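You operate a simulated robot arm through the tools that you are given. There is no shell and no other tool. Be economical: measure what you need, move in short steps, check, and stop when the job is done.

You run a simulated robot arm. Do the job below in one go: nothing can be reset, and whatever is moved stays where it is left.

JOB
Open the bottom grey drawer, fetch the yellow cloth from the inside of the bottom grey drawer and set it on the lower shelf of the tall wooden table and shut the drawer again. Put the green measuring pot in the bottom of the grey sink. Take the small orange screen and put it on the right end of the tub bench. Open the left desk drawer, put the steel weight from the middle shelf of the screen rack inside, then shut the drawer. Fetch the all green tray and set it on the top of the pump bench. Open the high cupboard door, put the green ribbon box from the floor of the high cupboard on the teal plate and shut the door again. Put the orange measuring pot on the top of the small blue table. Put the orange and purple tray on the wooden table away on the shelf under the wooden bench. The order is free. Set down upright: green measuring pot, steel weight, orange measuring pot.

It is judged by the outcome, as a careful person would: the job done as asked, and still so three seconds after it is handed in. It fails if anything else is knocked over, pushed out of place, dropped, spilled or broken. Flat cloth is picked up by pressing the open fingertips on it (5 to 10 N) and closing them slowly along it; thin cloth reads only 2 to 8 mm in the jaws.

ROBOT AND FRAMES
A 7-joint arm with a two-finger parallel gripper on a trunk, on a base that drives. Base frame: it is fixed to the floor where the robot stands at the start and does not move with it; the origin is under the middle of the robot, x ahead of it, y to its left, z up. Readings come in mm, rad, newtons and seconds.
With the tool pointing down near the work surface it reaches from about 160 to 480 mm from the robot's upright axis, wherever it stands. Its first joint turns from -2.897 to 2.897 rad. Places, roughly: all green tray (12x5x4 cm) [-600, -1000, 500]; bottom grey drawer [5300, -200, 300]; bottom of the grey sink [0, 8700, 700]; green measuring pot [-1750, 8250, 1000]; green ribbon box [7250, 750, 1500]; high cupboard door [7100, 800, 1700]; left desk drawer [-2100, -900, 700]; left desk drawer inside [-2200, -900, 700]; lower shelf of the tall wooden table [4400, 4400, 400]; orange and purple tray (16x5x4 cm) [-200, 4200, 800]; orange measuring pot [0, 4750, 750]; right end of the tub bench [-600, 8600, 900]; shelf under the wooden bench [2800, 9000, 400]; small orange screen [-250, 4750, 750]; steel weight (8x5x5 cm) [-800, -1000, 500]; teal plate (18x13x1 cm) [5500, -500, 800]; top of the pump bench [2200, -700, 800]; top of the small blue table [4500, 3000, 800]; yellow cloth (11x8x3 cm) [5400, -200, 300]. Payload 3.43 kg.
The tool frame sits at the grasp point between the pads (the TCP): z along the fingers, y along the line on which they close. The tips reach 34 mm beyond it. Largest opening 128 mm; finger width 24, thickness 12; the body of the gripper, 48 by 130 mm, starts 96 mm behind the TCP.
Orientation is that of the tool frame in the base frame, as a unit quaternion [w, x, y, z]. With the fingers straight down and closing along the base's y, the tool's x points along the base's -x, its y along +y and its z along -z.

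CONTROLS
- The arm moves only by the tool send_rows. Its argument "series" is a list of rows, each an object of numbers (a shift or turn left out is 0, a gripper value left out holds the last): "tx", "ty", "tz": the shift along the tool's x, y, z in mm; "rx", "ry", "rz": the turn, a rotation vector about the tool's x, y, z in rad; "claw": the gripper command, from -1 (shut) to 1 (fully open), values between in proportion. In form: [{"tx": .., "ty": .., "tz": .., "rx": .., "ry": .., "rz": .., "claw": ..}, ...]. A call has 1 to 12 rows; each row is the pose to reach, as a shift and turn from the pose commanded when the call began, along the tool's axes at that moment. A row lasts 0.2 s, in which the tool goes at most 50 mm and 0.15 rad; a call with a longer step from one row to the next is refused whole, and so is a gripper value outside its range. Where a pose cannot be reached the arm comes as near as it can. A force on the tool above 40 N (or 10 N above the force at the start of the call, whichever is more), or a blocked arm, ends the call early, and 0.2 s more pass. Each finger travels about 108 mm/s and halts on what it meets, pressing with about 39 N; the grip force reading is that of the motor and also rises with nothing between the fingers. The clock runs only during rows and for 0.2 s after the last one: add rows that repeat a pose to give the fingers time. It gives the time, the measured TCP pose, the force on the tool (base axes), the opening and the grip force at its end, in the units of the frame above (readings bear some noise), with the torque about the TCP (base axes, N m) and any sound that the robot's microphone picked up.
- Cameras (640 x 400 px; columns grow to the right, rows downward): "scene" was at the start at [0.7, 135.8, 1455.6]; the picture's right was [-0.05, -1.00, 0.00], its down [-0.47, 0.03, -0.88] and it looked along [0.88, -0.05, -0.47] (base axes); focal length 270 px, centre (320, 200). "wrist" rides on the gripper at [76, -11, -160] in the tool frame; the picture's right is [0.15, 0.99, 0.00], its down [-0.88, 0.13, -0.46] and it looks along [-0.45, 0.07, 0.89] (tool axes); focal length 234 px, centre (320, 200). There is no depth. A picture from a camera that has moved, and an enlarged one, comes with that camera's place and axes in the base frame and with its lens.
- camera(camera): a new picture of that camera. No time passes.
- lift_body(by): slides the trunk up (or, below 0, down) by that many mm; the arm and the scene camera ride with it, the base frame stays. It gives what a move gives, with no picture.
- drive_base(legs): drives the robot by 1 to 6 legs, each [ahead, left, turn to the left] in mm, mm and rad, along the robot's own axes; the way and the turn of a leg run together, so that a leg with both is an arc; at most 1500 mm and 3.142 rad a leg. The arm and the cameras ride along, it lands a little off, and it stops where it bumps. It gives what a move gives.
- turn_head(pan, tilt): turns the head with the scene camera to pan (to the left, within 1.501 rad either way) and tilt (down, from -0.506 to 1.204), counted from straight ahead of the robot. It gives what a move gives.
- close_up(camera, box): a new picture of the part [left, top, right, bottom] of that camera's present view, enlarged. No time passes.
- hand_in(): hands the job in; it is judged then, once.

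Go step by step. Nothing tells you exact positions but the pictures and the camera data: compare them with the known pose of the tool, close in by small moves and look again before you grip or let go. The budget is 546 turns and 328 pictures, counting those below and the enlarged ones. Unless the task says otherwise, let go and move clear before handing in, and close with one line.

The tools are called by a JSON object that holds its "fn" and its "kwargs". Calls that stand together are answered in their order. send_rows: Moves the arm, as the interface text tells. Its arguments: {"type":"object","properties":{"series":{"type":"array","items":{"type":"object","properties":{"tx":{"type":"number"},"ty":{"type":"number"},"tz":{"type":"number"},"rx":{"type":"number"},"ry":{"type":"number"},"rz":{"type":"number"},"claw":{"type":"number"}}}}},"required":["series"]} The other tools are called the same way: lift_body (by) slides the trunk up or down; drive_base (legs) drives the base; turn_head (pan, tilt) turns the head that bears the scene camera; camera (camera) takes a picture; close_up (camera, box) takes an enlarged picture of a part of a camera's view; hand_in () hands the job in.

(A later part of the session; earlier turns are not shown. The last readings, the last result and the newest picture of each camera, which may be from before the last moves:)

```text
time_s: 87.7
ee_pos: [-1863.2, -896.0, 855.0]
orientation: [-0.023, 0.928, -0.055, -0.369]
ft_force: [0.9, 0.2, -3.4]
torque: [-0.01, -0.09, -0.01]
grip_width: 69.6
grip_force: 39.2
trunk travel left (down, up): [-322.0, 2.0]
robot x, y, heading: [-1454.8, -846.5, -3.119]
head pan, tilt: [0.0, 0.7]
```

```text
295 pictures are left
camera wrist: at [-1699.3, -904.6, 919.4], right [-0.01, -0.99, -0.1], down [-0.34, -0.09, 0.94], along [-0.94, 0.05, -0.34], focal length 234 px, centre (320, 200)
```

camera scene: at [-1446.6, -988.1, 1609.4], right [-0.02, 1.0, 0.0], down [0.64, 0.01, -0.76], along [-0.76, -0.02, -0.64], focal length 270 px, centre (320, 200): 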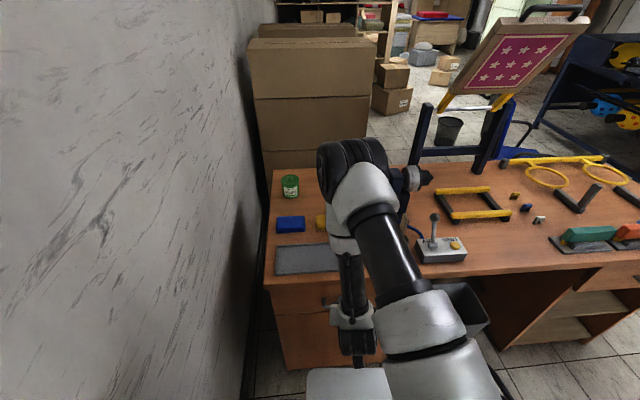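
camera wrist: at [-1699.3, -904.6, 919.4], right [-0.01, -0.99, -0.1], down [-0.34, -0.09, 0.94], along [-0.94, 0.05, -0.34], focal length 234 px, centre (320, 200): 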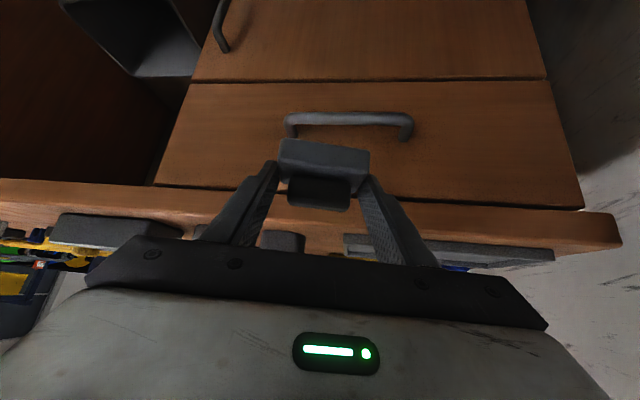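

The desk top is at about z≈815. There's a free spot right of the control box at about (-2085, -330); I'll set the weight there. Moving over.

{"fn": "drive_base", "kwargs": {"legs": [[0, -565, 0]]}}

{"fn": "lift_body", "kwargs": {"by": 2}}

{"fn": "send_rows", "kwargs": {"series": [{"tx": -17, "tz": -18}, {"tx": -35, "tz": -36}, {"tx": -35, "tz": -36}]}}

{"fn": "camera", "kwargs": {"camera": "scene"}}

{"fn": "camera", "kwargs": {"camera": "wrist"}}

```text
time_s: 93.6
ee_pos: [-1874.5, -330.9, 857.0]
orientation: [-0.024, 0.927, -0.056, -0.37]
ft_force: [-0.7, -0.5, -4.4]
torque: [-0.02, -0.06, -0.04]
grip_width: 69.6
grip_force: 38.9
trunk travel left (down, up): [-322.0, 2.0]
robot x, y, heading: [-1463.9, -278.4, -3.126]
head pan, tilt: [0.0, 0.7]
```

```text
time_s: 94.2
ee_pos: [-1873.8, -331.6, 857.9]
orientation: [-0.023, 0.927, -0.056, -0.37]
ft_force: [-0.2, 0.4, -5.2]
torque: [0.0, -0.03, 0.01]
grip_width: 69.5
grip_force: 38.8
trunk travel left (down, up): [-324.0, 0.0]
robot x, y, heading: [-1464.7, -286.7, -3.124]
head pan, tilt: [0.0, 0.7]
```

```text
time_s: 95.0
ee_pos: [-1875.3, -330.3, 907.6]
orientation: [-0.024, 0.927, -0.056, -0.369]
ft_force: [-1.0, 0.2, -5.2]
torque: [0.0, -0.04, 0.02]
grip_width: 69.7
grip_force: 38.9
trunk travel left (down, up): [-324.0, 0.0]
robot x, y, heading: [-1462.6, -284.5, -3.123]
head pan, tilt: [0.0, 0.7]
```

```text
294 pictures are left
camera scene: at [-1457.8, -423.2, 1611.4], right [-0.02, 1.0, 0.0], down [0.64, 0.01, -0.76], along [-0.76, -0.01, -0.64], focal length 270 px, centre (320, 200)
```

scene: 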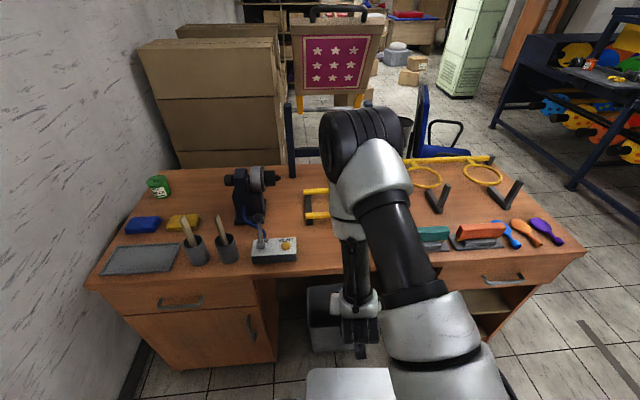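

```text
293 pictures are left
camera wrist: at [-1712.1, -339.1, 971.0], right [-0.01, -0.99, -0.1], down [-0.34, -0.09, 0.94], along [-0.94, 0.05, -0.34], focal length 234 px, centre (320, 200)
```

wrist: 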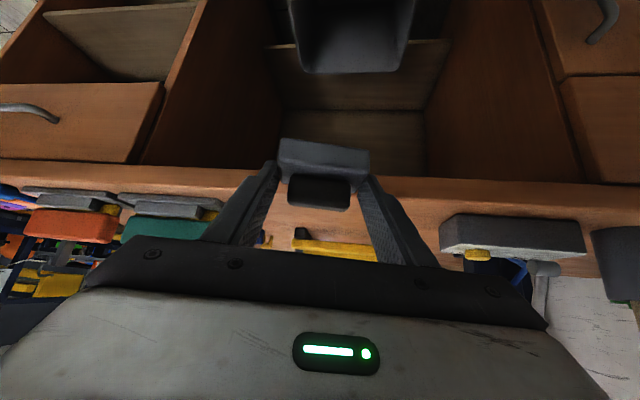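

I'll raise a bit, move in over the spot, and look again before lowering by touch.

{"fn": "send_rows", "kwargs": {"series": [{"tx": -14, "tz": -14}, {"tx": -28, "tz": -29}, {"tx": -56, "tz": 0}, {"tx": -84, "tz": 26}, {"tx": -84, "tz": 26}]}}

{"fn": "drive_base", "kwargs": {"legs": [[115, 0, 0]]}}

{"fn": "camera", "kwargs": {"camera": "scene"}}

{"fn": "camera", "kwargs": {"camera": "wrist"}}

```text
time_s: 96.2
ee_pos: [-1953.8, -321.6, 946.8]
orientation: [-0.023, 0.927, -0.055, -0.37]
ft_force: [-0.2, 0.6, -3.9]
torque: [0.01, -0.06, 0.0]
grip_width: 69.8
grip_force: 39.5
out of reach, approached as far as the arm can: row 2
trunk travel left (down, up): [-324.0, 0.0]
robot x, y, heading: [-1467.6, -283.3, -3.122]
head pan, tilt: [0.0, 0.7]
```

```text
time_s: 97.4
ee_pos: [-2068.8, -322.7, 947.1]
orientation: [-0.024, 0.927, -0.056, -0.369]
ft_force: [0.2, -0.4, -5.0]
torque: [0.01, -0.05, -0.02]
grip_width: 69.7
grip_force: 38.5
trunk travel left (down, up): [-324.0, 0.0]
robot x, y, heading: [-1578.0, -287.1, -3.124]
head pan, tilt: [0.0, 0.7]
```

```text
292 pictures are left
camera scene: at [-1573.8, -425.4, 1611.4], right [-0.02, 1.0, 0.0], down [0.64, 0.01, -0.76], along [-0.76, -0.01, -0.64], focal length 270 px, centre (320, 200)
```

scene: 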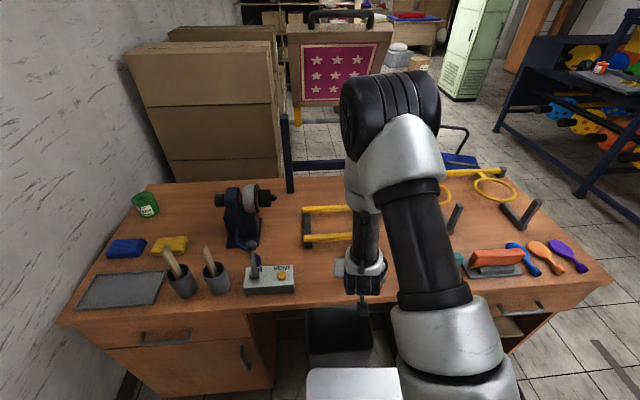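

```text
291 pictures are left
camera wrist: at [-1905.1, -331.7, 1010.4], right [-0.01, -0.99, -0.1], down [-0.34, -0.09, 0.94], along [-0.94, 0.05, -0.34], focal length 234 px, centre (320, 200)
```

wrist: 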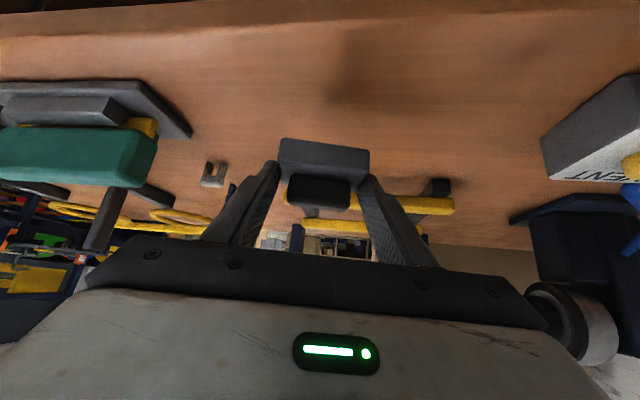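

Spot below is free. Lower gently until contact.

{"fn": "send_rows", "kwargs": {"series": [{"tx": 14, "tz": 14.5}, {"tx": 24, "tz": 25}, {"tx": 29, "tz": 30.5}, {"tx": 34, "tz": 35.5}, {"tx": 38, "tz": 39.5}, {"tx": 42, "tz": 43.5}, {"tx": 46, "tz": 48}, {"tx": 50, "tz": 52}, {"tx": 54, "tz": 56}, {"tx": 58, "tz": 60}, {"tx": 62, "tz": 64}, {"tx": 66, "tz": 68}]}}

```text
time_s: 98.8
ee_pos: [-2069.5, -322.5, 892.1]
orientation: [-0.023, 0.924, -0.056, -0.378]
ft_force: [7.7, -0.2, 19.0]
torque: [0.06, -0.31, -0.05]
grip_width: 69.5
grip_force: 38.7
trunk travel left (down, up): [-324.0, 0.0]
robot x, y, heading: [-1580.1, -284.2, -3.12]
head pan, tilt: [0.0, 0.7]
stopped in row 7: the force on the tool passed its limit at 49 N (the readings are from after the stop); the commanded pose is now the measured one
```

Contact: desk top at z≈857. Release and look.

{"fn": "send_rows", "kwargs": {"series": [{"claw": 0.3}, {"claw": 0.6}, {"claw": 1}, {"claw": 1}]}}

{"fn": "camera", "kwargs": {"camera": "wrist"}}

```text
time_s: 99.6
ee_pos: [-2070.3, -330.0, 892.9]
orientation: [-0.02, 0.924, -0.052, -0.378]
ft_force: [10.4, -10.2, 19.7]
torque: [0.92, -0.18, -0.55]
grip_width: 123.5
grip_force: 0.0
trunk travel left (down, up): [-324.0, 0.0]
robot x, y, heading: [-1578.7, -283.9, -3.12]
head pan, tilt: [0.0, 0.7]
stopped in row 3: the force on the tool passed its limit at 60 N (the readings are from after the stop); the commanded pose is now the measured one
```

```text
290 pictures are left
camera wrist: at [-1905.4, -336.3, 953.4], right [0.0, -1.0, -0.1], down [-0.32, -0.09, 0.94], along [-0.95, 0.04, -0.32], focal length 234 px, centre (320, 200)
```

wrist: 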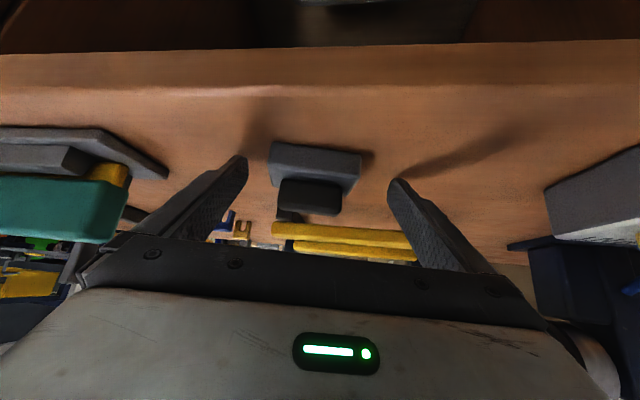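

Weight is standing free. Raise and back out.

{"fn": "send_rows", "kwargs": {"series": [{"tx": -6, "tz": -6, "claw": 1}, {"tx": -24, "tz": -24}, {"tx": -38, "tz": -40}, {"tx": -38, "tz": -40}]}}

{"fn": "drive_base", "kwargs": {"legs": [[-150, 0, 0]]}}

{"fn": "camera", "kwargs": {"camera": "wrist"}}

```text
time_s: 100.6
ee_pos: [-2070.2, -326.9, 946.8]
orientation: [-0.021, 0.925, -0.054, -0.376]
ft_force: [-0.4, 0.4, -0.3]
torque: [0.0, 0.0, 0.02]
grip_width: 128.1
grip_force: 0.0
trunk travel left (down, up): [-324.0, 0.0]
robot x, y, heading: [-1579.8, -288.9, -3.12]
head pan, tilt: [0.0, 0.7]
```

```text
time_s: 102.0
ee_pos: [-1920.7, -324.5, 947.0]
orientation: [-0.019, 0.925, -0.053, -0.376]
ft_force: [0.2, -0.2, -0.3]
torque: [-0.01, 0.0, -0.03]
grip_width: 128.0
grip_force: 0.1
trunk travel left (down, up): [-324.0, 0.0]
robot x, y, heading: [-1428.0, -283.0, -3.119]
head pan, tilt: [0.0, 0.7]
```

```text
289 pictures are left
camera wrist: at [-1756.2, -331.8, 1008.2], right [-0.01, -0.99, -0.1], down [-0.32, -0.09, 0.94], along [-0.95, 0.04, -0.32], focal length 234 px, centre (320, 200)
```

wrist: 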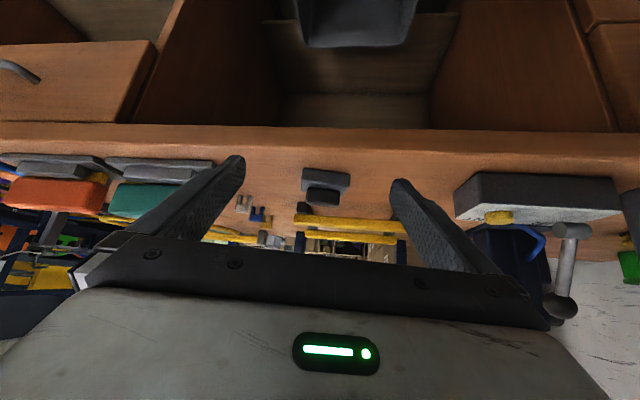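

Weight stands safely on the desk. Now the drawer: I'll level the tool and roll it so the fingers close vertically on the horizontal handle bar.

{"fn": "send_rows", "kwargs": {"series": [{"ry": -0.14}, {"ry": -0.28}, {"ry": -0.42}, {"ry": -0.56}, {"ry": -0.7}, {"ry": -0.8}, {"ry": -0.8}]}}

{"fn": "send_rows", "kwargs": {"series": [{"rz": -0.15}, {"rz": -0.3}, {"rz": -0.45}, {"rz": -0.6}, {"rz": -0.75}, {"rz": -0.9}, {"rz": -1.05}, {"rz": -1.2}, {"rz": -1.35}, {"rz": -1.5}, {"rz": -1.571}, {"rz": -1.571}]}}

{"fn": "lift_body", "kwargs": {"by": -220}}

```text
time_s: 103.6
ee_pos: [-1921.3, -324.3, 947.0]
orientation: [0.039, -0.705, 0.04, 0.707]
ft_force: [0.3, 0.1, 0.3]
torque: [-0.01, 0.02, -0.04]
grip_width: 128.0
grip_force: 0.1
trunk travel left (down, up): [-324.0, 0.0]
robot x, y, heading: [-1431.6, -283.6, -3.122]
head pan, tilt: [0.0, 0.7]
```

```text
time_s: 106.2
ee_pos: [-1921.2, -323.5, 947.9]
orientation: [0.528, -0.527, -0.47, 0.471]
ft_force: [0.3, 0.5, 0.0]
torque: [0.04, 0.02, 0.02]
grip_width: 128.1
grip_force: 0.0
trunk travel left (down, up): [-324.0, 0.0]
robot x, y, heading: [-1431.0, -284.8, -3.119]
head pan, tilt: [0.0, 0.7]
```

```text
time_s: 108.5
ee_pos: [-1921.0, -324.7, 727.3]
orientation: [0.527, -0.527, -0.47, 0.472]
ft_force: [-0.7, -0.4, -0.6]
torque: [-0.02, 0.04, -0.02]
grip_width: 128.2
grip_force: 0.0
trunk travel left (down, up): [-104.0, 220.0]
robot x, y, heading: [-1428.3, -285.6, -3.122]
head pan, tilt: [0.0, 0.7]
```

Tool is level with the fingers closing vertically. Fix the small yaw, reach to the left, and shift the base to y≈-430.

{"fn": "send_rows", "kwargs": {"series": [{"ry": -0.112}, {"ry": -0.112}]}}

{"fn": "send_rows", "kwargs": {"series": [{"tx": -45, "tz": -14}, {"tx": -90, "tz": -28}, {"tx": -135, "tz": -42}, {"tx": -180, "tz": -56}, {"tx": -225, "tz": -70}, {"tx": -270, "tz": -84}, {"tx": -315, "tz": -98}, {"tx": -360, "tz": -112}, {"tx": -405, "tz": -126}, {"tx": -450, "tz": -140}, {"tx": -450, "tz": -140}]}}

{"fn": "drive_base", "kwargs": {"legs": [[0, 145, 0]]}}

{"fn": "camera", "kwargs": {"camera": "wrist"}}

{"fn": "camera", "kwargs": {"camera": "scene"}}

```text
time_s: 109.1
ee_pos: [-1921.7, -323.9, 727.1]
orientation: [0.5, -0.5, -0.499, 0.502]
ft_force: [-0.2, -1.3, 0.9]
torque: [0.01, 0.01, 0.01]
grip_width: 127.9
grip_force: 0.0
trunk travel left (down, up): [-104.0, 220.0]
robot x, y, heading: [-1435.2, -286.6, -3.124]
head pan, tilt: [0.0, 0.7]
```

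```text
time_s: 111.5
ee_pos: [-1780.7, -775.4, 727.2]
orientation: [-0.5, 0.501, 0.498, -0.5]
ft_force: [-0.6, -0.2, -0.3]
torque: [0.0, -0.01, -0.01]
grip_width: 128.0
grip_force: 0.0
trunk travel left (down, up): [-104.0, 220.0]
robot x, y, heading: [-1432.2, -283.2, -3.119]
head pan, tilt: [0.0, 0.7]
```

```text
time_s: 113.5
ee_pos: [-1778.7, -920.2, 726.3]
orientation: [0.501, -0.5, -0.498, 0.501]
ft_force: [0.0, -0.2, 0.4]
torque: [-0.01, -0.01, 0.02]
grip_width: 128.1
grip_force: 0.0
trunk travel left (down, up): [-104.0, 220.0]
robot x, y, heading: [-1429.6, -430.7, -3.124]
head pan, tilt: [0.0, 0.7]
```

```text
288 pictures are left
camera wrist: at [-1620.1, -844.3, 737.7], right [0.0, 0.14, -0.99], down [0.45, -0.88, -0.13], along [-0.89, -0.45, -0.06], focal length 234 px, centre (320, 200)
```

wrist: 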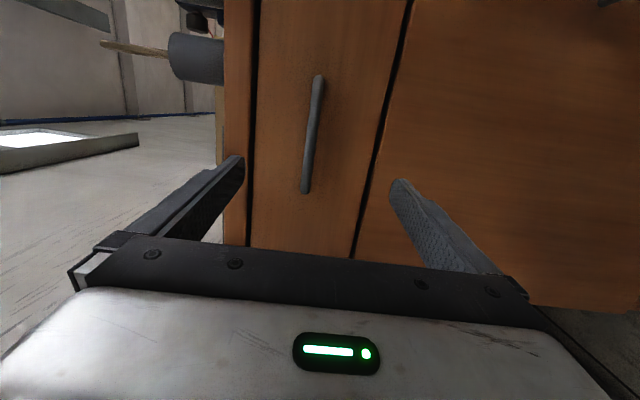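

```text
287 pictures are left
camera scene: at [-1420.7, -567.7, 1391.5], right [-0.02, 1.0, 0.0], down [0.64, 0.01, -0.76], along [-0.76, -0.02, -0.64], focal length 270 px, centre (320, 200)
```

scene: 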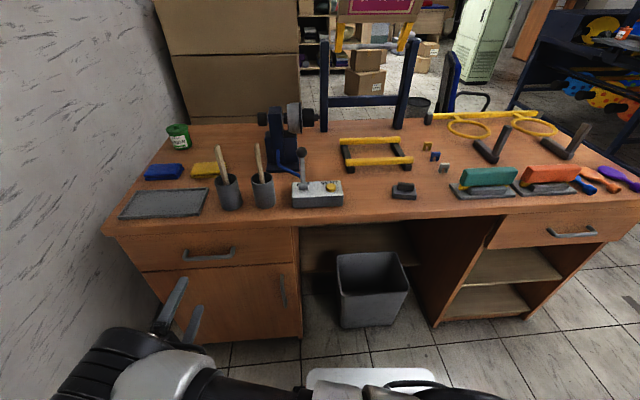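

The handle bar is about 12 mm above the tool axis, z≈738, centre y≈-922. Raise slightly and move in.

{"fn": "lift_body", "kwargs": {"by": 12}}

{"fn": "drive_base", "kwargs": {"legs": [[150, 0, 0]]}}

{"fn": "camera", "kwargs": {"camera": "wrist"}}

```text
time_s: 114.1
ee_pos: [-1778.4, -919.5, 740.7]
orientation: [0.5, -0.5, -0.5, 0.501]
ft_force: [-0.2, 0.1, -0.5]
torque: [-0.01, 0.0, -0.01]
grip_width: 128.2
grip_force: 0.1
trunk travel left (down, up): [-116.0, 208.0]
robot x, y, heading: [-1426.9, -432.7, -3.118]
head pan, tilt: [0.0, 0.7]
```

```text
time_s: 115.5
ee_pos: [-1916.1, -923.2, 738.5]
orientation: [0.501, -0.5, -0.499, 0.5]
ft_force: [0.1, -1.1, -0.1]
torque: [0.01, -0.02, -0.01]
grip_width: 127.8
grip_force: 0.1
trunk travel left (down, up): [-116.0, 208.0]
robot x, y, heading: [-1573.1, -430.3, -3.125]
head pan, tilt: [0.0, 0.7]
stopped in leg 1: the force on the tool passed its limit at 54 N (the readings are from after the stop); the commanded pose is now the measured one
```

```text
286 pictures are left
camera wrist: at [-1757.9, -847.2, 749.0], right [0.0, 0.15, -0.99], down [0.46, -0.88, -0.13], along [-0.89, -0.45, -0.07], focal length 234 px, centre (320, 200)
```

wrist: 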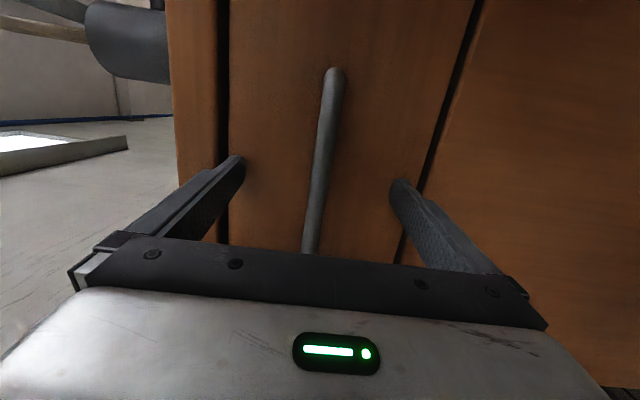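

Fingertips touched the drawer face, so the bar lies between the pads. Back off 4 mm and close.

{"fn": "send_rows", "kwargs": {"series": [{"tz": -4}, {"tz": -4}, {"tz": -4, "claw": -1}, {"tz": -4, "claw": -1}, {"tz": -4, "claw": -1}, {"tz": -4, "claw": -1}, {"tz": -4, "claw": -1}, {"tz": -4, "claw": -1}]}}

{"fn": "camera", "kwargs": {"camera": "wrist"}}

```text
time_s: 117.3
ee_pos: [-1912.2, -923.6, 739.6]
orientation: [0.501, -0.499, -0.499, 0.501]
ft_force: [1.2, 0.4, 13.3]
torque: [0.22, 0.11, -0.57]
grip_width: 13.7
grip_force: 44.7
trunk travel left (down, up): [-116.0, 208.0]
robot x, y, heading: [-1573.8, -435.6, -3.12]
head pan, tilt: [0.0, 0.7]
```

```text
285 pictures are left
camera wrist: at [-1753.9, -847.3, 750.1], right [0.0, 0.14, -0.99], down [0.46, -0.88, -0.13], along [-0.89, -0.45, -0.06], focal length 234 px, centre (320, 200)
```

wrist: 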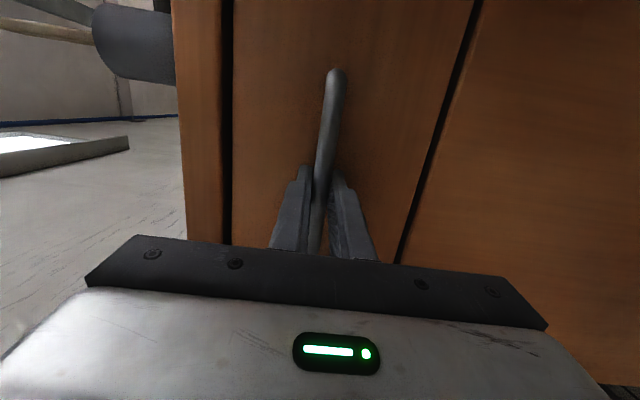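

Gripping the bar (13.7 mm). Pull the drawer by driving back.

{"fn": "drive_base", "kwargs": {"legs": [[-120, 0, 0]]}}

{"fn": "camera", "kwargs": {"camera": "scene"}}

```text
time_s: 118.6
ee_pos: [-1812.1, -913.7, 739.7]
orientation: [0.507, -0.501, -0.493, 0.498]
ft_force: [-1.5, 3.3, 4.6]
torque: [-0.21, 0.12, 0.79]
grip_width: 13.6
grip_force: 45.1
trunk travel left (down, up): [-116.0, 208.0]
robot x, y, heading: [-1468.2, -426.9, -3.126]
head pan, tilt: [0.0, 0.7]
stopped in leg 1: the force on the tool passed its limit at 42 N (the readings are from after the stop); the commanded pose is now the measured one
```

```text
284 pictures are left
camera scene: at [-1459.2, -567.4, 1403.3], right [-0.02, 1.0, 0.0], down [0.64, 0.01, -0.77], along [-0.76, -0.02, -0.64], focal length 270 px, centre (320, 200)
```

scene: 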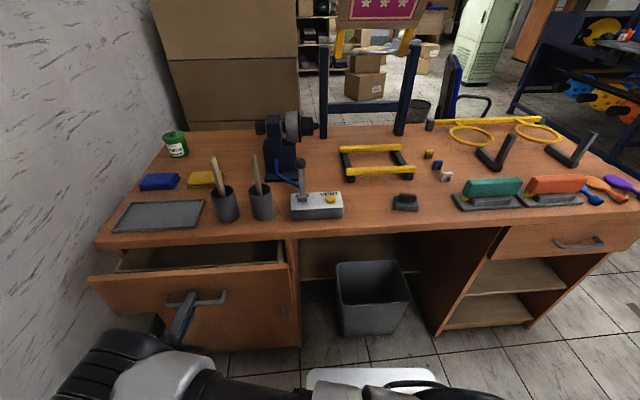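

{"fn": "drive_base", "kwargs": {"legs": [[-70, 0, 0]]}}

{"fn": "drive_base", "kwargs": {"legs": [[-60, 0, 0]]}}

{"fn": "camera", "kwargs": {"camera": "scene"}}

```text
time_s: 119.6
ee_pos: [-1742.9, -907.3, 740.0]
orientation: [0.509, -0.505, -0.491, 0.494]
ft_force: [-4.0, 37.3, 8.8]
torque: [-0.53, -0.03, -0.22]
grip_width: 13.7
grip_force: 45.1
trunk travel left (down, up): [-116.0, 208.0]
robot x, y, heading: [-1396.8, -429.4, -3.128]
head pan, tilt: [0.0, 0.7]
```

```text
time_s: 120.6
ee_pos: [-1684.6, -902.2, 740.3]
orientation: [0.513, -0.506, -0.489, 0.491]
ft_force: [-5.6, 37.6, 12.7]
torque: [-0.64, 0.0, -0.22]
grip_width: 14.0
grip_force: 45.0
trunk travel left (down, up): [-116.0, 208.0]
robot x, y, heading: [-1339.3, -428.3, -3.123]
head pan, tilt: [0.0, 0.7]
```

```text
283 pictures are left
camera scene: at [-1330.1, -562.2, 1403.9], right [-0.02, 1.0, 0.0], down [0.64, 0.01, -0.77], along [-0.76, -0.02, -0.64], focal length 270 px, centre (320, 200)
```

scene: 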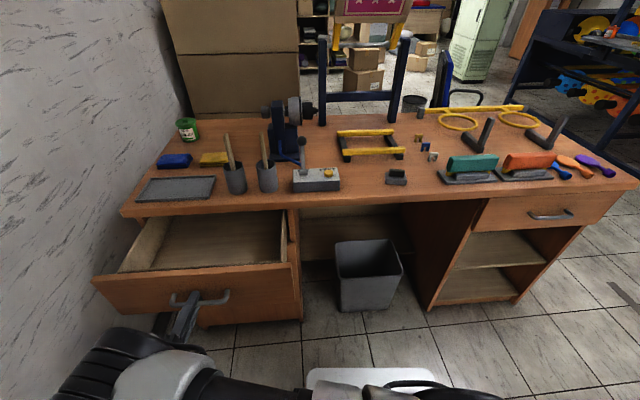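

Drawer is open about 230 mm. Release and back away.

{"fn": "send_rows", "kwargs": {"series": [{"claw": -0.4}, {"claw": 0}, {"claw": 0}]}}

{"fn": "drive_base", "kwargs": {"legs": [[-110, 0, 0]]}}

{"fn": "lift_body", "kwargs": {"by": 206}}

{"fn": "camera", "kwargs": {"camera": "scene"}}

```text
time_s: 121.4
ee_pos: [-1685.4, -902.6, 738.5]
orientation: [0.514, -0.505, -0.489, 0.492]
ft_force: [-0.3, 0.5, 0.3]
torque: [0.03, -0.01, -0.02]
grip_width: 64.2
grip_force: 0.0
trunk travel left (down, up): [-116.0, 208.0]
robot x, y, heading: [-1334.3, -429.8, -3.126]
head pan, tilt: [0.0, 0.7]
```

```text
time_s: 122.6
ee_pos: [-1574.8, -902.6, 738.6]
orientation: [0.514, -0.505, -0.489, 0.491]
ft_force: [0.4, 0.1, -0.3]
torque: [-0.02, 0.03, -0.02]
grip_width: 63.9
grip_force: 0.1
trunk travel left (down, up): [-116.0, 208.0]
robot x, y, heading: [-1228.1, -425.0, -3.126]
head pan, tilt: [0.0, 0.7]
```

```text
time_s: 124.8
ee_pos: [-1575.1, -902.0, 943.8]
orientation: [0.513, -0.505, -0.489, 0.492]
ft_force: [-0.6, -0.2, -0.6]
torque: [0.02, -0.02, 0.0]
grip_width: 64.0
grip_force: 0.2
trunk travel left (down, up): [-322.0, 2.0]
robot x, y, heading: [-1227.5, -426.2, -3.125]
head pan, tilt: [0.0, 0.7]
```

```text
282 pictures are left
camera scene: at [-1220.6, -563.1, 1609.4], right [-0.02, 1.0, 0.0], down [0.64, 0.01, -0.76], along [-0.76, -0.01, -0.64], focal length 270 px, centre (320, 200)
```

scene: 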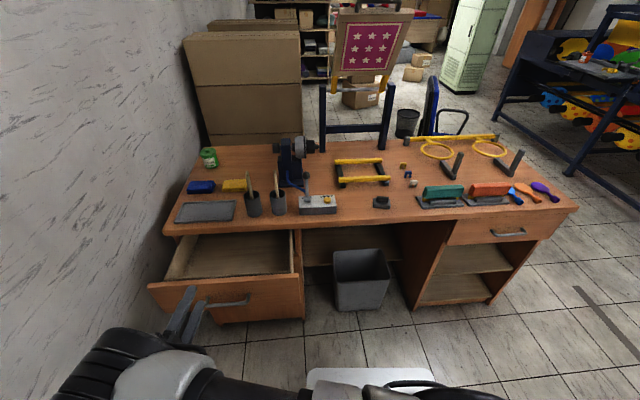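

Now retrieve the weight with the tool pointing down. Recentre the arm and re-orient.

{"fn": "send_rows", "kwargs": {"series": [{"tx": 47, "claw": 0}, {"tx": 94}, {"tx": 141}, {"tx": 188}, {"tx": 235}, {"tx": 282}, {"tx": 329}, {"tx": 376}, {"tx": 423}, {"tx": 470}, {"tx": 470}]}}

{"fn": "send_rows", "kwargs": {"series": [{"rz": 0.15}, {"rz": 0.3}, {"rz": 0.45}, {"rz": 0.6}, {"rz": 0.75}, {"rz": 0.9}, {"rz": 1.05}, {"rz": 1.2}, {"rz": 1.35}, {"rz": 1.5}, {"rz": 1.571}, {"rz": 1.571}]}}

{"fn": "send_rows", "kwargs": {"series": [{"ry": 0.15}, {"ry": 0.3}, {"ry": 0.45}, {"ry": 0.6}, {"ry": 0.75}, {"ry": 0.9}, {"ry": 1.05}, {"ry": 1.2}, {"ry": 1.35}, {"ry": 1.5}, {"ry": 1.56, "claw": 1}, {"ry": 1.56, "claw": 1}]}}

```text
time_s: 127.0
ee_pos: [-1572.8, -474.5, 917.7]
orientation: [0.478, -0.528, -0.449, 0.54]
ft_force: [-0.3, 0.0, -0.5]
torque: [0.0, 0.0, -0.02]
grip_width: 63.9
grip_force: 0.1
trunk travel left (down, up): [-322.0, 2.0]
robot x, y, heading: [-1226.3, -425.5, -3.121]
head pan, tilt: [0.0, 0.7]
stopped in row 11: the arm was blocked; the commanded pose is now the measured one
```

```text
time_s: 129.6
ee_pos: [-1572.7, -475.1, 918.1]
orientation: [-0.044, -0.69, 0.056, 0.72]
ft_force: [-0.9, 0.0, 0.3]
torque: [-0.03, 0.03, 0.01]
grip_width: 64.0
grip_force: 0.2
trunk travel left (down, up): [-322.0, 2.0]
robot x, y, heading: [-1224.5, -422.4, -3.122]
head pan, tilt: [0.0, 0.7]
```

```text
time_s: 132.2
ee_pos: [-1572.9, -474.2, 918.5]
orientation: [0.072, 0.997, -0.009, -0.027]
ft_force: [0.2, 0.5, 0.1]
torque: [-0.01, -0.04, 0.04]
grip_width: 128.4
grip_force: 0.1
out of reach, approached as far as the arm can: row 3, 4, 5, 6, 7, 8
trunk travel left (down, up): [-322.0, 2.0]
robot x, y, heading: [-1228.0, -421.2, -3.128]
head pan, tilt: [0.0, 0.7]
```

{"fn": "send_rows", "kwargs": {"series": [{"rx": 0.07, "ry": 0.027}, {"rx": 0.135, "ry": 0.054, "rz": -0.018}, {"rx": 0.144, "ry": 0.054, "rz": -0.018}, {"rx": 0.144, "ry": 0.054, "rz": -0.018}]}}

{"fn": "camera", "kwargs": {"camera": "wrist"}}

```text
time_s: 133.2
ee_pos: [-1573.5, -474.5, 919.0]
orientation: [-0.001, 1.0, 0.0, 0.0]
ft_force: [-0.1, -1.3, 0.4]
torque: [-0.01, -0.03, 0.0]
grip_width: 127.9
grip_force: 0.1
trunk travel left (down, up): [-322.0, 2.0]
robot x, y, heading: [-1227.2, -427.5, -3.127]
head pan, tilt: [0.0, 0.7]
```

```text
281 pictures are left
camera wrist: at [-1498.4, -463.1, 1077.9], right [0.15, -0.99, 0.0], down [-0.88, -0.13, 0.45], along [-0.45, -0.07, -0.89], focal length 234 px, centre (320, 200)
```

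wrist: 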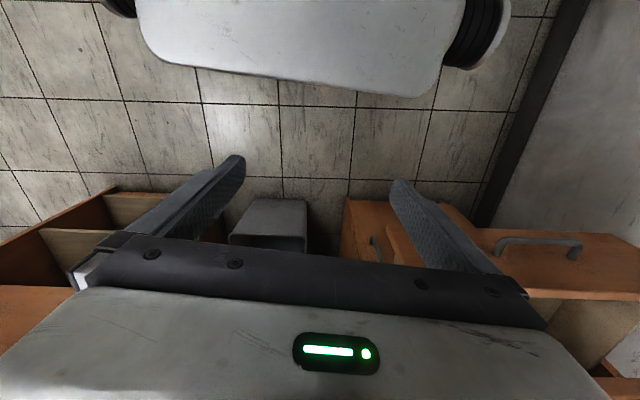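

Move over to the weight: raise, sidestep, and drive towards the desk.

{"fn": "send_rows", "kwargs": {"series": [{"ty": -24, "tz": -15}, {"ty": -48, "tz": -30}, {"ty": -72, "tz": -48}, {"ty": -72, "tz": -48}]}}

{"fn": "drive_base", "kwargs": {"legs": [[0, -77, 0], [375, 0, 0]]}}

{"fn": "camera", "kwargs": {"camera": "wrist"}}

{"fn": "camera", "kwargs": {"camera": "scene"}}

```text
time_s: 134.2
ee_pos: [-1572.4, -401.1, 967.1]
orientation: [-0.001, 1.0, 0.0, 0.001]
ft_force: [-0.4, -0.1, -0.5]
torque: [0.03, -0.02, 0.04]
grip_width: 128.2
grip_force: 0.1
trunk travel left (down, up): [-322.0, 2.0]
robot x, y, heading: [-1228.3, -426.0, -3.123]
head pan, tilt: [0.0, 0.7]
```

```text
time_s: 137.6
ee_pos: [-1943.4, -329.3, 966.8]
orientation: [-0.001, 1.0, -0.001, 0.001]
ft_force: [0.1, 0.2, 0.0]
torque: [0.03, 0.02, -0.02]
grip_width: 128.2
grip_force: 0.0
trunk travel left (down, up): [-322.0, 2.0]
robot x, y, heading: [-1595.2, -353.4, -3.128]
head pan, tilt: [0.0, 0.7]
```

```text
280 pictures are left
camera wrist: at [-1869.0, -318.3, 1126.1], right [0.14, -0.99, 0.0], down [-0.88, -0.13, 0.45], along [-0.45, -0.06, -0.89], focal length 234 px, centre (320, 200)
```

wrist: 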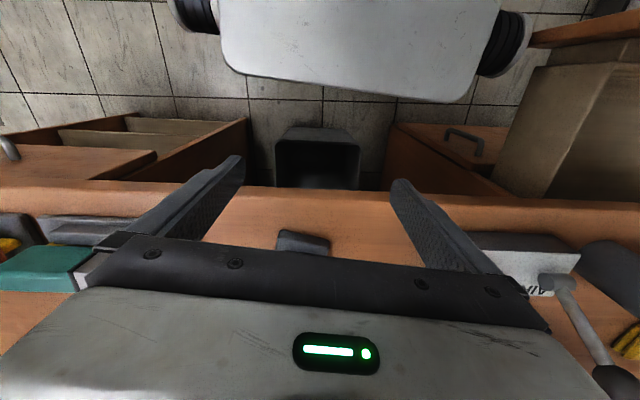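

```text
279 pictures are left
camera scene: at [-1591.9, -492.1, 1609.4], right [-0.02, 1.0, 0.0], down [0.64, 0.01, -0.76], along [-0.76, -0.01, -0.64], focal length 270 px, centre (320, 200)
```

scene: 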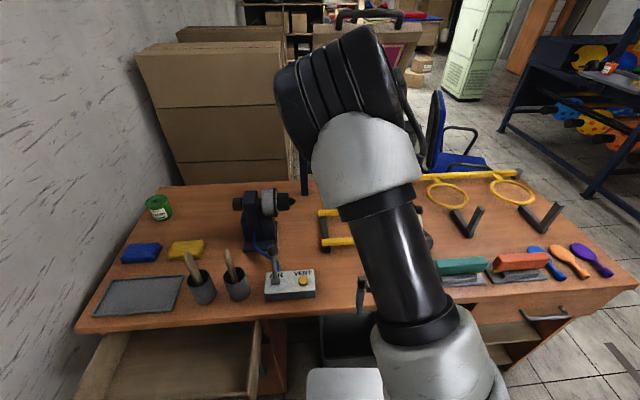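

{"fn": "drive_base", "kwargs": {"legs": [[30, 0, 0]]}}

{"fn": "send_rows", "kwargs": {"series": [{"tx": -38}, {"tx": -76}, {"tx": -112, "ty": -2}, {"tx": -112, "ty": -2}]}}

{"fn": "camera", "kwargs": {"camera": "wrist"}}

```text
time_s: 138.4
ee_pos: [-1973.9, -330.5, 967.0]
orientation: [-0.001, 1.0, -0.002, 0.001]
ft_force: [0.1, -0.2, -0.8]
torque: [-0.02, -0.01, 0.03]
grip_width: 127.8
grip_force: 0.0
trunk travel left (down, up): [-322.0, 2.0]
robot x, y, heading: [-1628.3, -350.0, -3.129]
head pan, tilt: [0.0, 0.7]
```

```text
time_s: 139.4
ee_pos: [-2085.9, -327.5, 966.3]
orientation: [-0.001, 1.0, -0.001, 0.0]
ft_force: [0.5, -0.4, 0.0]
torque: [0.01, 0.01, 0.0]
grip_width: 128.1
grip_force: 0.0
trunk travel left (down, up): [-322.0, 2.0]
robot x, y, heading: [-1626.5, -352.4, -3.126]
head pan, tilt: [0.0, 0.7]
```

```text
278 pictures are left
camera wrist: at [-2011.3, -316.9, 1125.8], right [0.14, -0.99, 0.0], down [-0.88, -0.13, 0.45], along [-0.45, -0.06, -0.89], focal length 234 px, centre (320, 200)
```

wrist: 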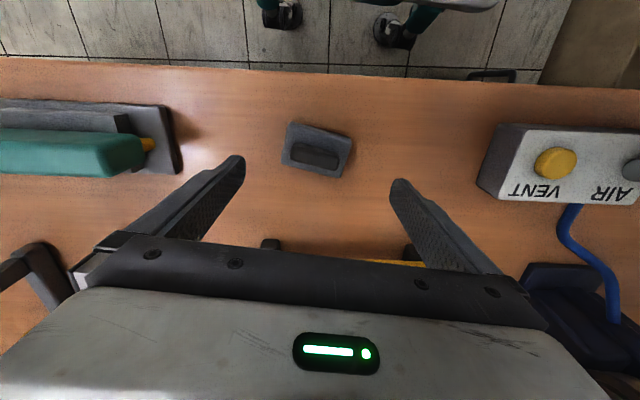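

Aligned; shift 10 mm, descend, and grip.

{"fn": "send_rows", "kwargs": {"series": [{"tx": 10, "ty": -6, "tz": 10, "rz": 0.06}, {"tx": 10, "ty": -6, "tz": 35, "rz": 0.06}, {"tx": 10, "ty": -6, "tz": 55, "rz": 0.06}, {"tx": 10, "ty": -6, "tz": 65, "rz": 0.06}, {"tx": 10, "ty": -6, "tz": 69, "rz": 0.06}, {"tx": 10, "ty": -6, "tz": 69, "rz": 0.06}]}}

{"fn": "camera", "kwargs": {"camera": "wrist"}}

```text
time_s: 140.8
ee_pos: [-2074.9, -320.8, 897.9]
orientation: [-0.001, 0.999, -0.032, -0.001]
ft_force: [0.3, 1.3, 0.9]
torque: [0.03, 0.01, 0.03]
grip_width: 127.8
grip_force: 0.1
trunk travel left (down, up): [-322.0, 2.0]
robot x, y, heading: [-1630.3, -353.5, -3.127]
head pan, tilt: [0.0, 0.7]
```

```text
277 pictures are left
camera wrist: at [-2000.4, -314.8, 1056.4], right [0.08, -1.0, 0.0], down [-0.89, -0.08, 0.45], along [-0.45, -0.04, -0.89], focal length 234 px, centre (320, 200)
```

wrist: 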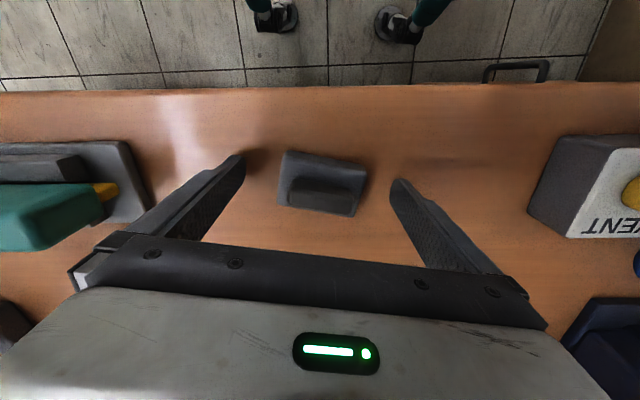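

{"fn": "send_rows", "kwargs": {"series": [{"claw": -1}, {"claw": -1}, {"claw": -1}, {"claw": -1}, {"claw": -1}]}}

{"fn": "send_rows", "kwargs": {"series": [{"tz": -20}, {"tz": -45}, {"tz": -70}, {"tz": -75}]}}

{"fn": "camera", "kwargs": {"camera": "wrist"}}

```text
time_s: 142.0
ee_pos: [-2076.2, -320.8, 897.0]
orientation: [-0.001, 1.0, -0.031, 0.0]
ft_force: [-0.6, -0.7, 0.5]
torque: [-0.15, -0.05, -0.07]
grip_width: 70.7
grip_force: 39.4
trunk travel left (down, up): [-322.0, 2.0]
robot x, y, heading: [-1628.0, -354.6, -3.126]
head pan, tilt: [0.0, 0.7]
```

```text
time_s: 143.0
ee_pos: [-2074.8, -321.2, 972.4]
orientation: [0.0, 1.0, -0.031, 0.0]
ft_force: [0.1, -0.3, -3.7]
torque: [0.0, -0.05, 0.0]
grip_width: 69.5
grip_force: 38.7
trunk travel left (down, up): [-322.0, 2.0]
robot x, y, heading: [-1628.9, -354.4, -3.122]
head pan, tilt: [0.0, 0.7]
```

```text
276 pictures are left
camera wrist: at [-2000.6, -315.1, 1132.1], right [0.08, -1.0, 0.0], down [-0.89, -0.07, 0.45], along [-0.45, -0.04, -0.89], focal length 234 px, centre (320, 200)
```

wrist: 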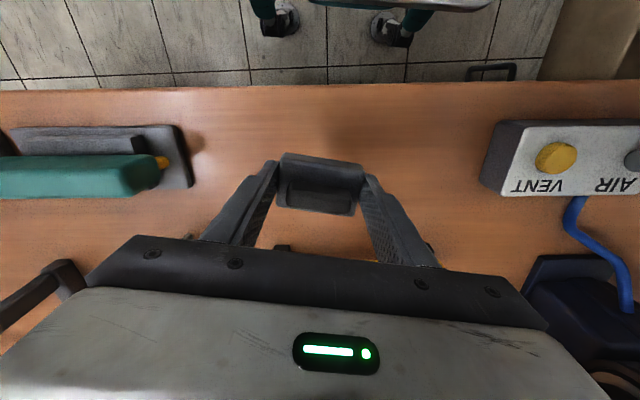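

Held. Retract to x≈-1850 and swing left over the open drawer.

{"fn": "send_rows", "kwargs": {"series": [{"tx": 45}, {"tx": 90}, {"tx": 135}, {"tx": 180}, {"tx": 225}, {"tx": 225}]}}

{"fn": "send_rows", "kwargs": {"series": [{"ty": 45}, {"ty": 90}, {"ty": 135}, {"ty": 180}, {"ty": 225}, {"ty": 270}, {"ty": 315}, {"ty": 360}, {"ty": 400}, {"ty": 430}, {"ty": 430}]}}

{"fn": "camera", "kwargs": {"camera": "wrist"}}

{"fn": "camera", "kwargs": {"camera": "scene"}}

```text
time_s: 144.4
ee_pos: [-1915.9, -330.8, 966.2]
orientation: [-0.001, 1.0, -0.031, 0.001]
ft_force: [-0.4, 0.5, -4.2]
torque: [-0.02, -0.03, 0.02]
grip_width: 69.7
grip_force: 38.9
out of reach, approached as far as the arm can: row 4, 5, 6
trunk travel left (down, up): [-322.0, 2.0]
robot x, y, heading: [-1622.8, -352.0, -3.126]
head pan, tilt: [0.0, 0.7]
```

```text
time_s: 146.8
ee_pos: [-1937.8, -679.2, 966.1]
orientation: [-0.001, 1.0, -0.03, -0.001]
ft_force: [-1.1, -0.1, -3.7]
torque: [0.01, -0.03, -0.03]
grip_width: 69.7
grip_force: 38.8
out of reach, approached as far as the arm can: row 8, 9, 10, 11
trunk travel left (down, up): [-322.0, 2.0]
robot x, y, heading: [-1628.3, -352.5, -3.126]
head pan, tilt: [0.0, 0.7]
```

```text
275 pictures are left
camera wrist: at [-1862.8, -672.7, 1124.9], right [0.09, -1.0, 0.0], down [-0.89, -0.08, 0.45], along [-0.45, -0.04, -0.89], focal length 234 px, centre (320, 200)
```

wrist: 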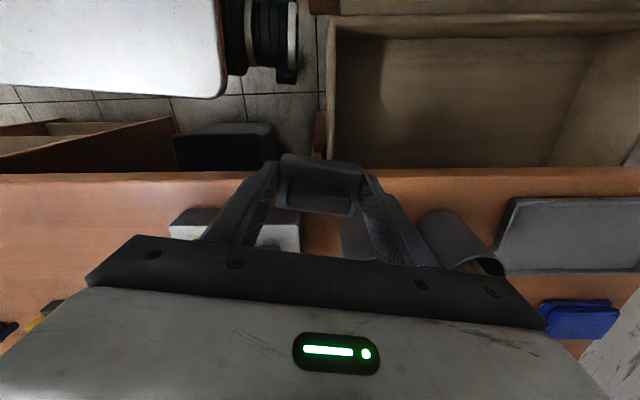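

```text
274 pictures are left
camera scene: at [-1621.8, -492.8, 1609.4], right [-0.02, 1.0, 0.0], down [0.64, 0.01, -0.76], along [-0.76, -0.01, -0.64], focal length 270 px, centre (320, 200)
```

scene: 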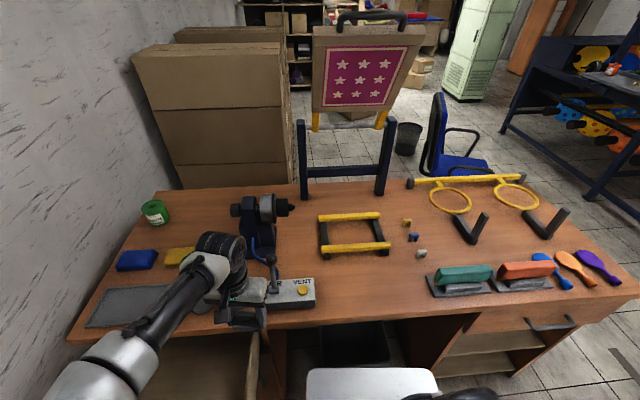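

The arm is limited at this height. Pull toward the robot (+x) clear of the desk edge first.

{"fn": "send_rows", "kwargs": {"series": [{"tx": 30}, {"tx": 60}, {"tx": 85}, {"tx": 85}]}}

{"fn": "camera", "kwargs": {"camera": "wrist"}}

```text
time_s: 147.8
ee_pos: [-1915.7, -677.3, 966.5]
orientation: [0.004, 0.999, -0.031, 0.001]
ft_force: [-0.2, -0.6, -4.6]
torque: [0.02, -0.01, -0.02]
grip_width: 69.6
grip_force: 39.1
out of reach, approached as far as the arm can: row 1, 2, 3, 4
trunk travel left (down, up): [-322.0, 2.0]
robot x, y, heading: [-1629.3, -354.2, -3.123]
head pan, tilt: [0.0, 0.7]
```

```text
273 pictures are left
camera wrist: at [-1840.7, -669.7, 1125.7], right [0.08, -1.0, 0.01], down [-0.89, -0.07, 0.45], along [-0.45, -0.05, -0.89], focal length 234 px, centre (320, 200)
```

wrist: 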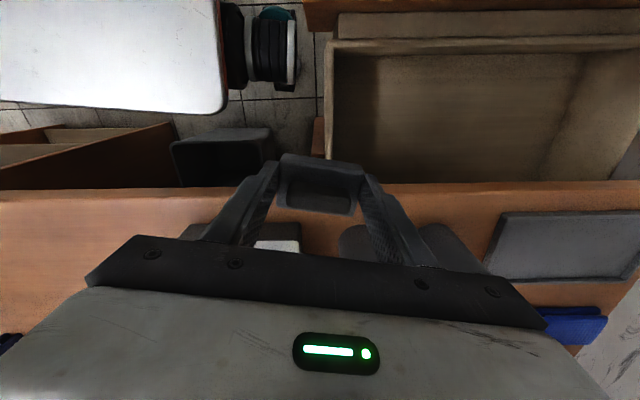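

{"fn": "send_rows", "kwargs": {"series": [{"tz": 20}, {"tz": 40}, {"tz": 60}, {"tz": 60}]}}

{"fn": "send_rows", "kwargs": {"series": [{"tx": 30}, {"tx": 55}, {"tx": 55, "ty": 30}, {"tx": 55, "ty": 60}, {"tx": 55, "ty": 80}, {"tx": 55, "ty": 80}]}}

{"fn": "camera", "kwargs": {"camera": "wrist"}}

```text
time_s: 148.8
ee_pos: [-1913.7, -679.7, 906.3]
orientation: [-0.001, 1.0, -0.031, 0.0]
ft_force: [0.1, -0.3, -3.6]
torque: [-0.02, -0.05, -0.02]
grip_width: 69.8
grip_force: 38.7
out of reach, approached as far as the arm can: row 1
trunk travel left (down, up): [-322.0, 2.0]
robot x, y, heading: [-1623.8, -354.4, -3.125]
head pan, tilt: [0.0, 0.7]
```

```text
time_s: 150.2
ee_pos: [-1893.3, -679.8, 904.7]
orientation: [-0.002, 1.0, -0.032, 0.0]
ft_force: [0.3, -0.1, -4.5]
torque: [-0.01, -0.05, -0.02]
grip_width: 69.6
grip_force: 39.3
out of reach, approached as far as the arm can: row 1, 2, 3, 4, 5, 6
trunk travel left (down, up): [-322.0, 2.0]
robot x, y, heading: [-1627.4, -355.2, -3.126]
head pan, tilt: [0.0, 0.7]
```

```text
272 pictures are left
camera wrist: at [-1818.7, -673.2, 1064.6], right [0.08, -1.0, 0.0], down [-0.89, -0.08, 0.45], along [-0.45, -0.04, -0.89], focal length 234 px, centre (320, 200)
```

wrist: 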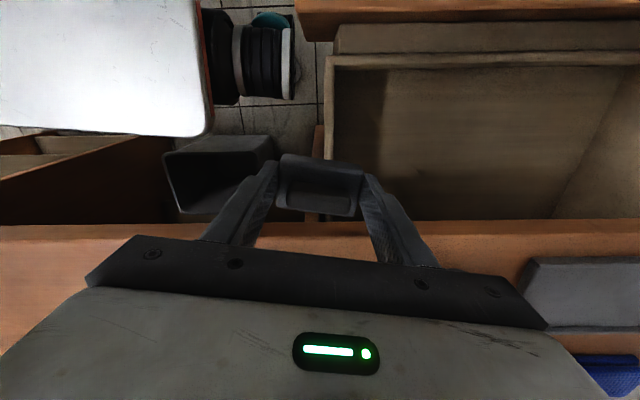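

Test whether letting the tool yaw follow the arm helps.

{"fn": "send_rows", "kwargs": {"series": [{"rz": -0.15}, {"rz": -0.3}, {"rz": -0.45}, {"rz": -0.6}, {"rz": -0.6}]}}

{"fn": "send_rows", "kwargs": {"series": [{"ty": 30}, {"ty": 60}, {"ty": 60}]}}

```text
time_s: 151.4
ee_pos: [-1895.0, -680.4, 905.6]
orientation: [-0.001, 0.964, 0.266, 0.001]
ft_force: [-0.3, 0.3, -5.6]
torque: [0.01, 0.0, 0.01]
grip_width: 69.7
grip_force: 39.1
trunk travel left (down, up): [-322.0, 2.0]
robot x, y, heading: [-1626.3, -355.5, -3.126]
head pan, tilt: [0.0, 0.7]
```

```text
time_s: 152.2
ee_pos: [-1864.0, -729.2, 905.0]
orientation: [-0.001, 0.964, 0.266, 0.0]
ft_force: [-0.1, 0.0, -4.4]
torque: [0.08, -0.03, 0.0]
grip_width: 69.4
grip_force: 38.7
trunk travel left (down, up): [-322.0, 2.0]
robot x, y, heading: [-1633.0, -351.5, -3.127]
head pan, tilt: [0.0, 0.7]
```

That works. Move a bit further in and look.

{"fn": "send_rows", "kwargs": {"series": [{"ty": 25}, {"ty": 45}, {"ty": 45}]}}

{"fn": "camera", "kwargs": {"camera": "wrist"}}

{"fn": "camera", "kwargs": {"camera": "scene"}}

```text
time_s: 153.0
ee_pos: [-1842.6, -770.6, 905.6]
orientation: [-0.001, 0.964, 0.265, 0.001]
ft_force: [0.2, -1.1, -3.9]
torque: [0.02, -0.02, 0.05]
grip_width: 69.5
grip_force: 39.1
trunk travel left (down, up): [-322.0, 2.0]
robot x, y, heading: [-1629.0, -352.1, -3.124]
head pan, tilt: [0.0, 0.7]
```

```text
271 pictures are left
camera wrist: at [-1783.5, -721.7, 1064.7], right [0.63, -0.78, 0.0], down [-0.69, -0.56, 0.45], along [-0.35, -0.29, -0.89], focal length 234 px, centre (320, 200)
```

wrist: 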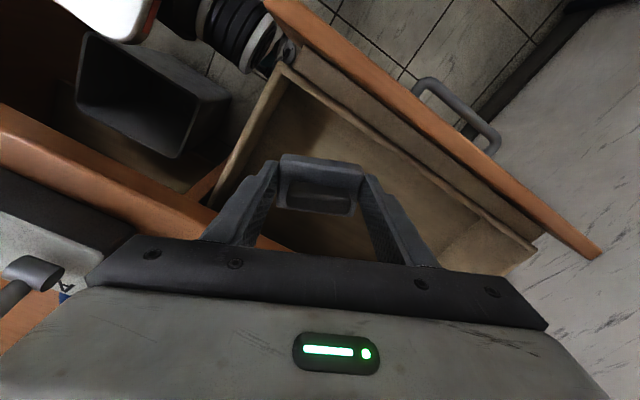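

```text
270 pictures are left
camera scene: at [-1621.8, -492.8, 1609.4], right [-0.02, 1.0, 0.0], down [0.64, 0.01, -0.76], along [-0.76, -0.01, -0.64], focal length 270 px, centre (320, 200)
```

scene: 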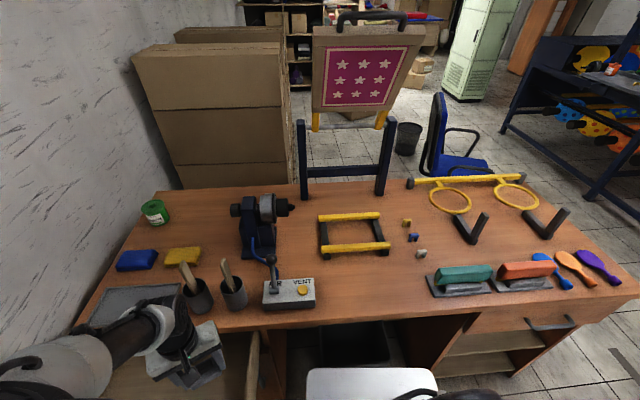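

Shift slightly toward the drawer middle and lower until the weight touches the drawer floor.

{"fn": "send_rows", "kwargs": {"series": [{"tx": -26, "ty": 2}, {"tx": -26, "ty": 2, "tz": 30}, {"tx": -26, "ty": 2, "tz": 60}, {"tx": -26, "ty": 2, "tz": 90}, {"tx": -26, "ty": 2, "tz": 110}, {"tx": -26, "ty": 2, "tz": 110}]}}

{"fn": "camera", "kwargs": {"camera": "wrist"}}

{"fn": "camera", "kwargs": {"camera": "scene"}}

```text
time_s: 154.4
ee_pos: [-1861.5, -783.9, 794.8]
orientation: [0.0, 0.964, 0.265, 0.001]
ft_force: [0.3, 1.0, -4.9]
torque: [0.05, -0.02, 0.0]
grip_width: 69.3
grip_force: 38.6
trunk travel left (down, up): [-322.0, 2.0]
robot x, y, heading: [-1631.8, -352.6, -3.128]
head pan, tilt: [0.0, 0.7]
```

```text
269 pictures are left
camera wrist: at [-1804.3, -736.2, 954.8], right [0.63, -0.78, 0.0], down [-0.69, -0.56, 0.45], along [-0.35, -0.29, -0.89], focal length 234 px, centre (320, 200)
```

wrist: 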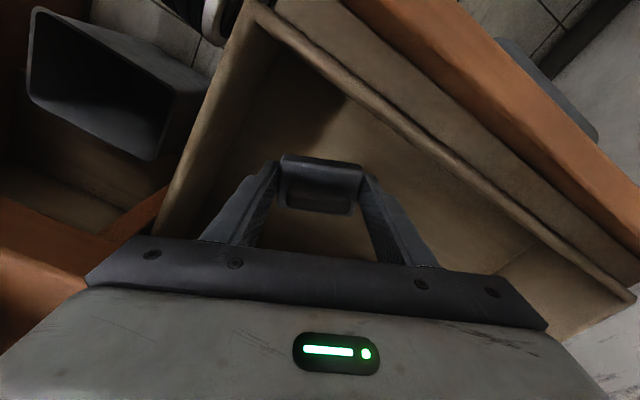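

```text
268 pictures are left
camera scene: at [-1621.8, -492.8, 1609.4], right [-0.02, 1.0, 0.0], down [0.64, 0.01, -0.76], along [-0.76, -0.01, -0.64], focal length 270 px, centre (320, 200)
```

scene: 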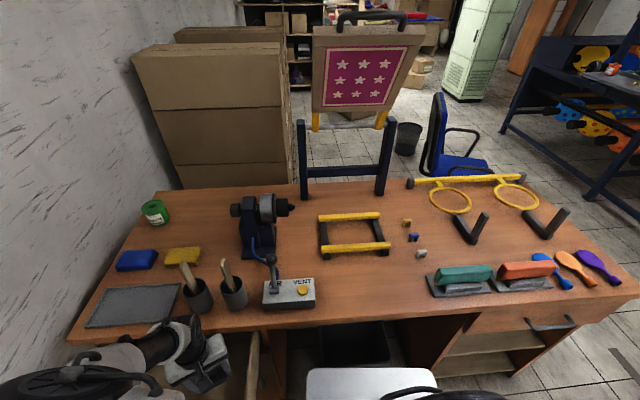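

{"fn": "send_rows", "kwargs": {"series": [{"tz": 10}, {"tz": 20}, {"tz": 27}, {"tz": 34}, {"tz": 41}, {"tz": 48}, {"tz": 55}, {"tz": 62}, {"tz": 69}, {"tz": 76}, {"tz": 83}, {"tz": 90}]}}

```text
time_s: 157.1
ee_pos: [-1865.7, -784.1, 710.6]
orientation: [0.001, 0.964, 0.265, -0.003]
ft_force: [-0.7, 5.4, 21.1]
torque: [0.22, -0.34, 0.24]
grip_width: 69.4
grip_force: 38.7
trunk travel left (down, up): [-322.0, 2.0]
robot x, y, heading: [-1627.6, -349.5, -3.126]
head pan, tilt: [0.0, 0.7]
stopped in row 12: the force on the tool passed its limit at 67 N (the readings are from after the stop); the commanded pose is now the measured one
```

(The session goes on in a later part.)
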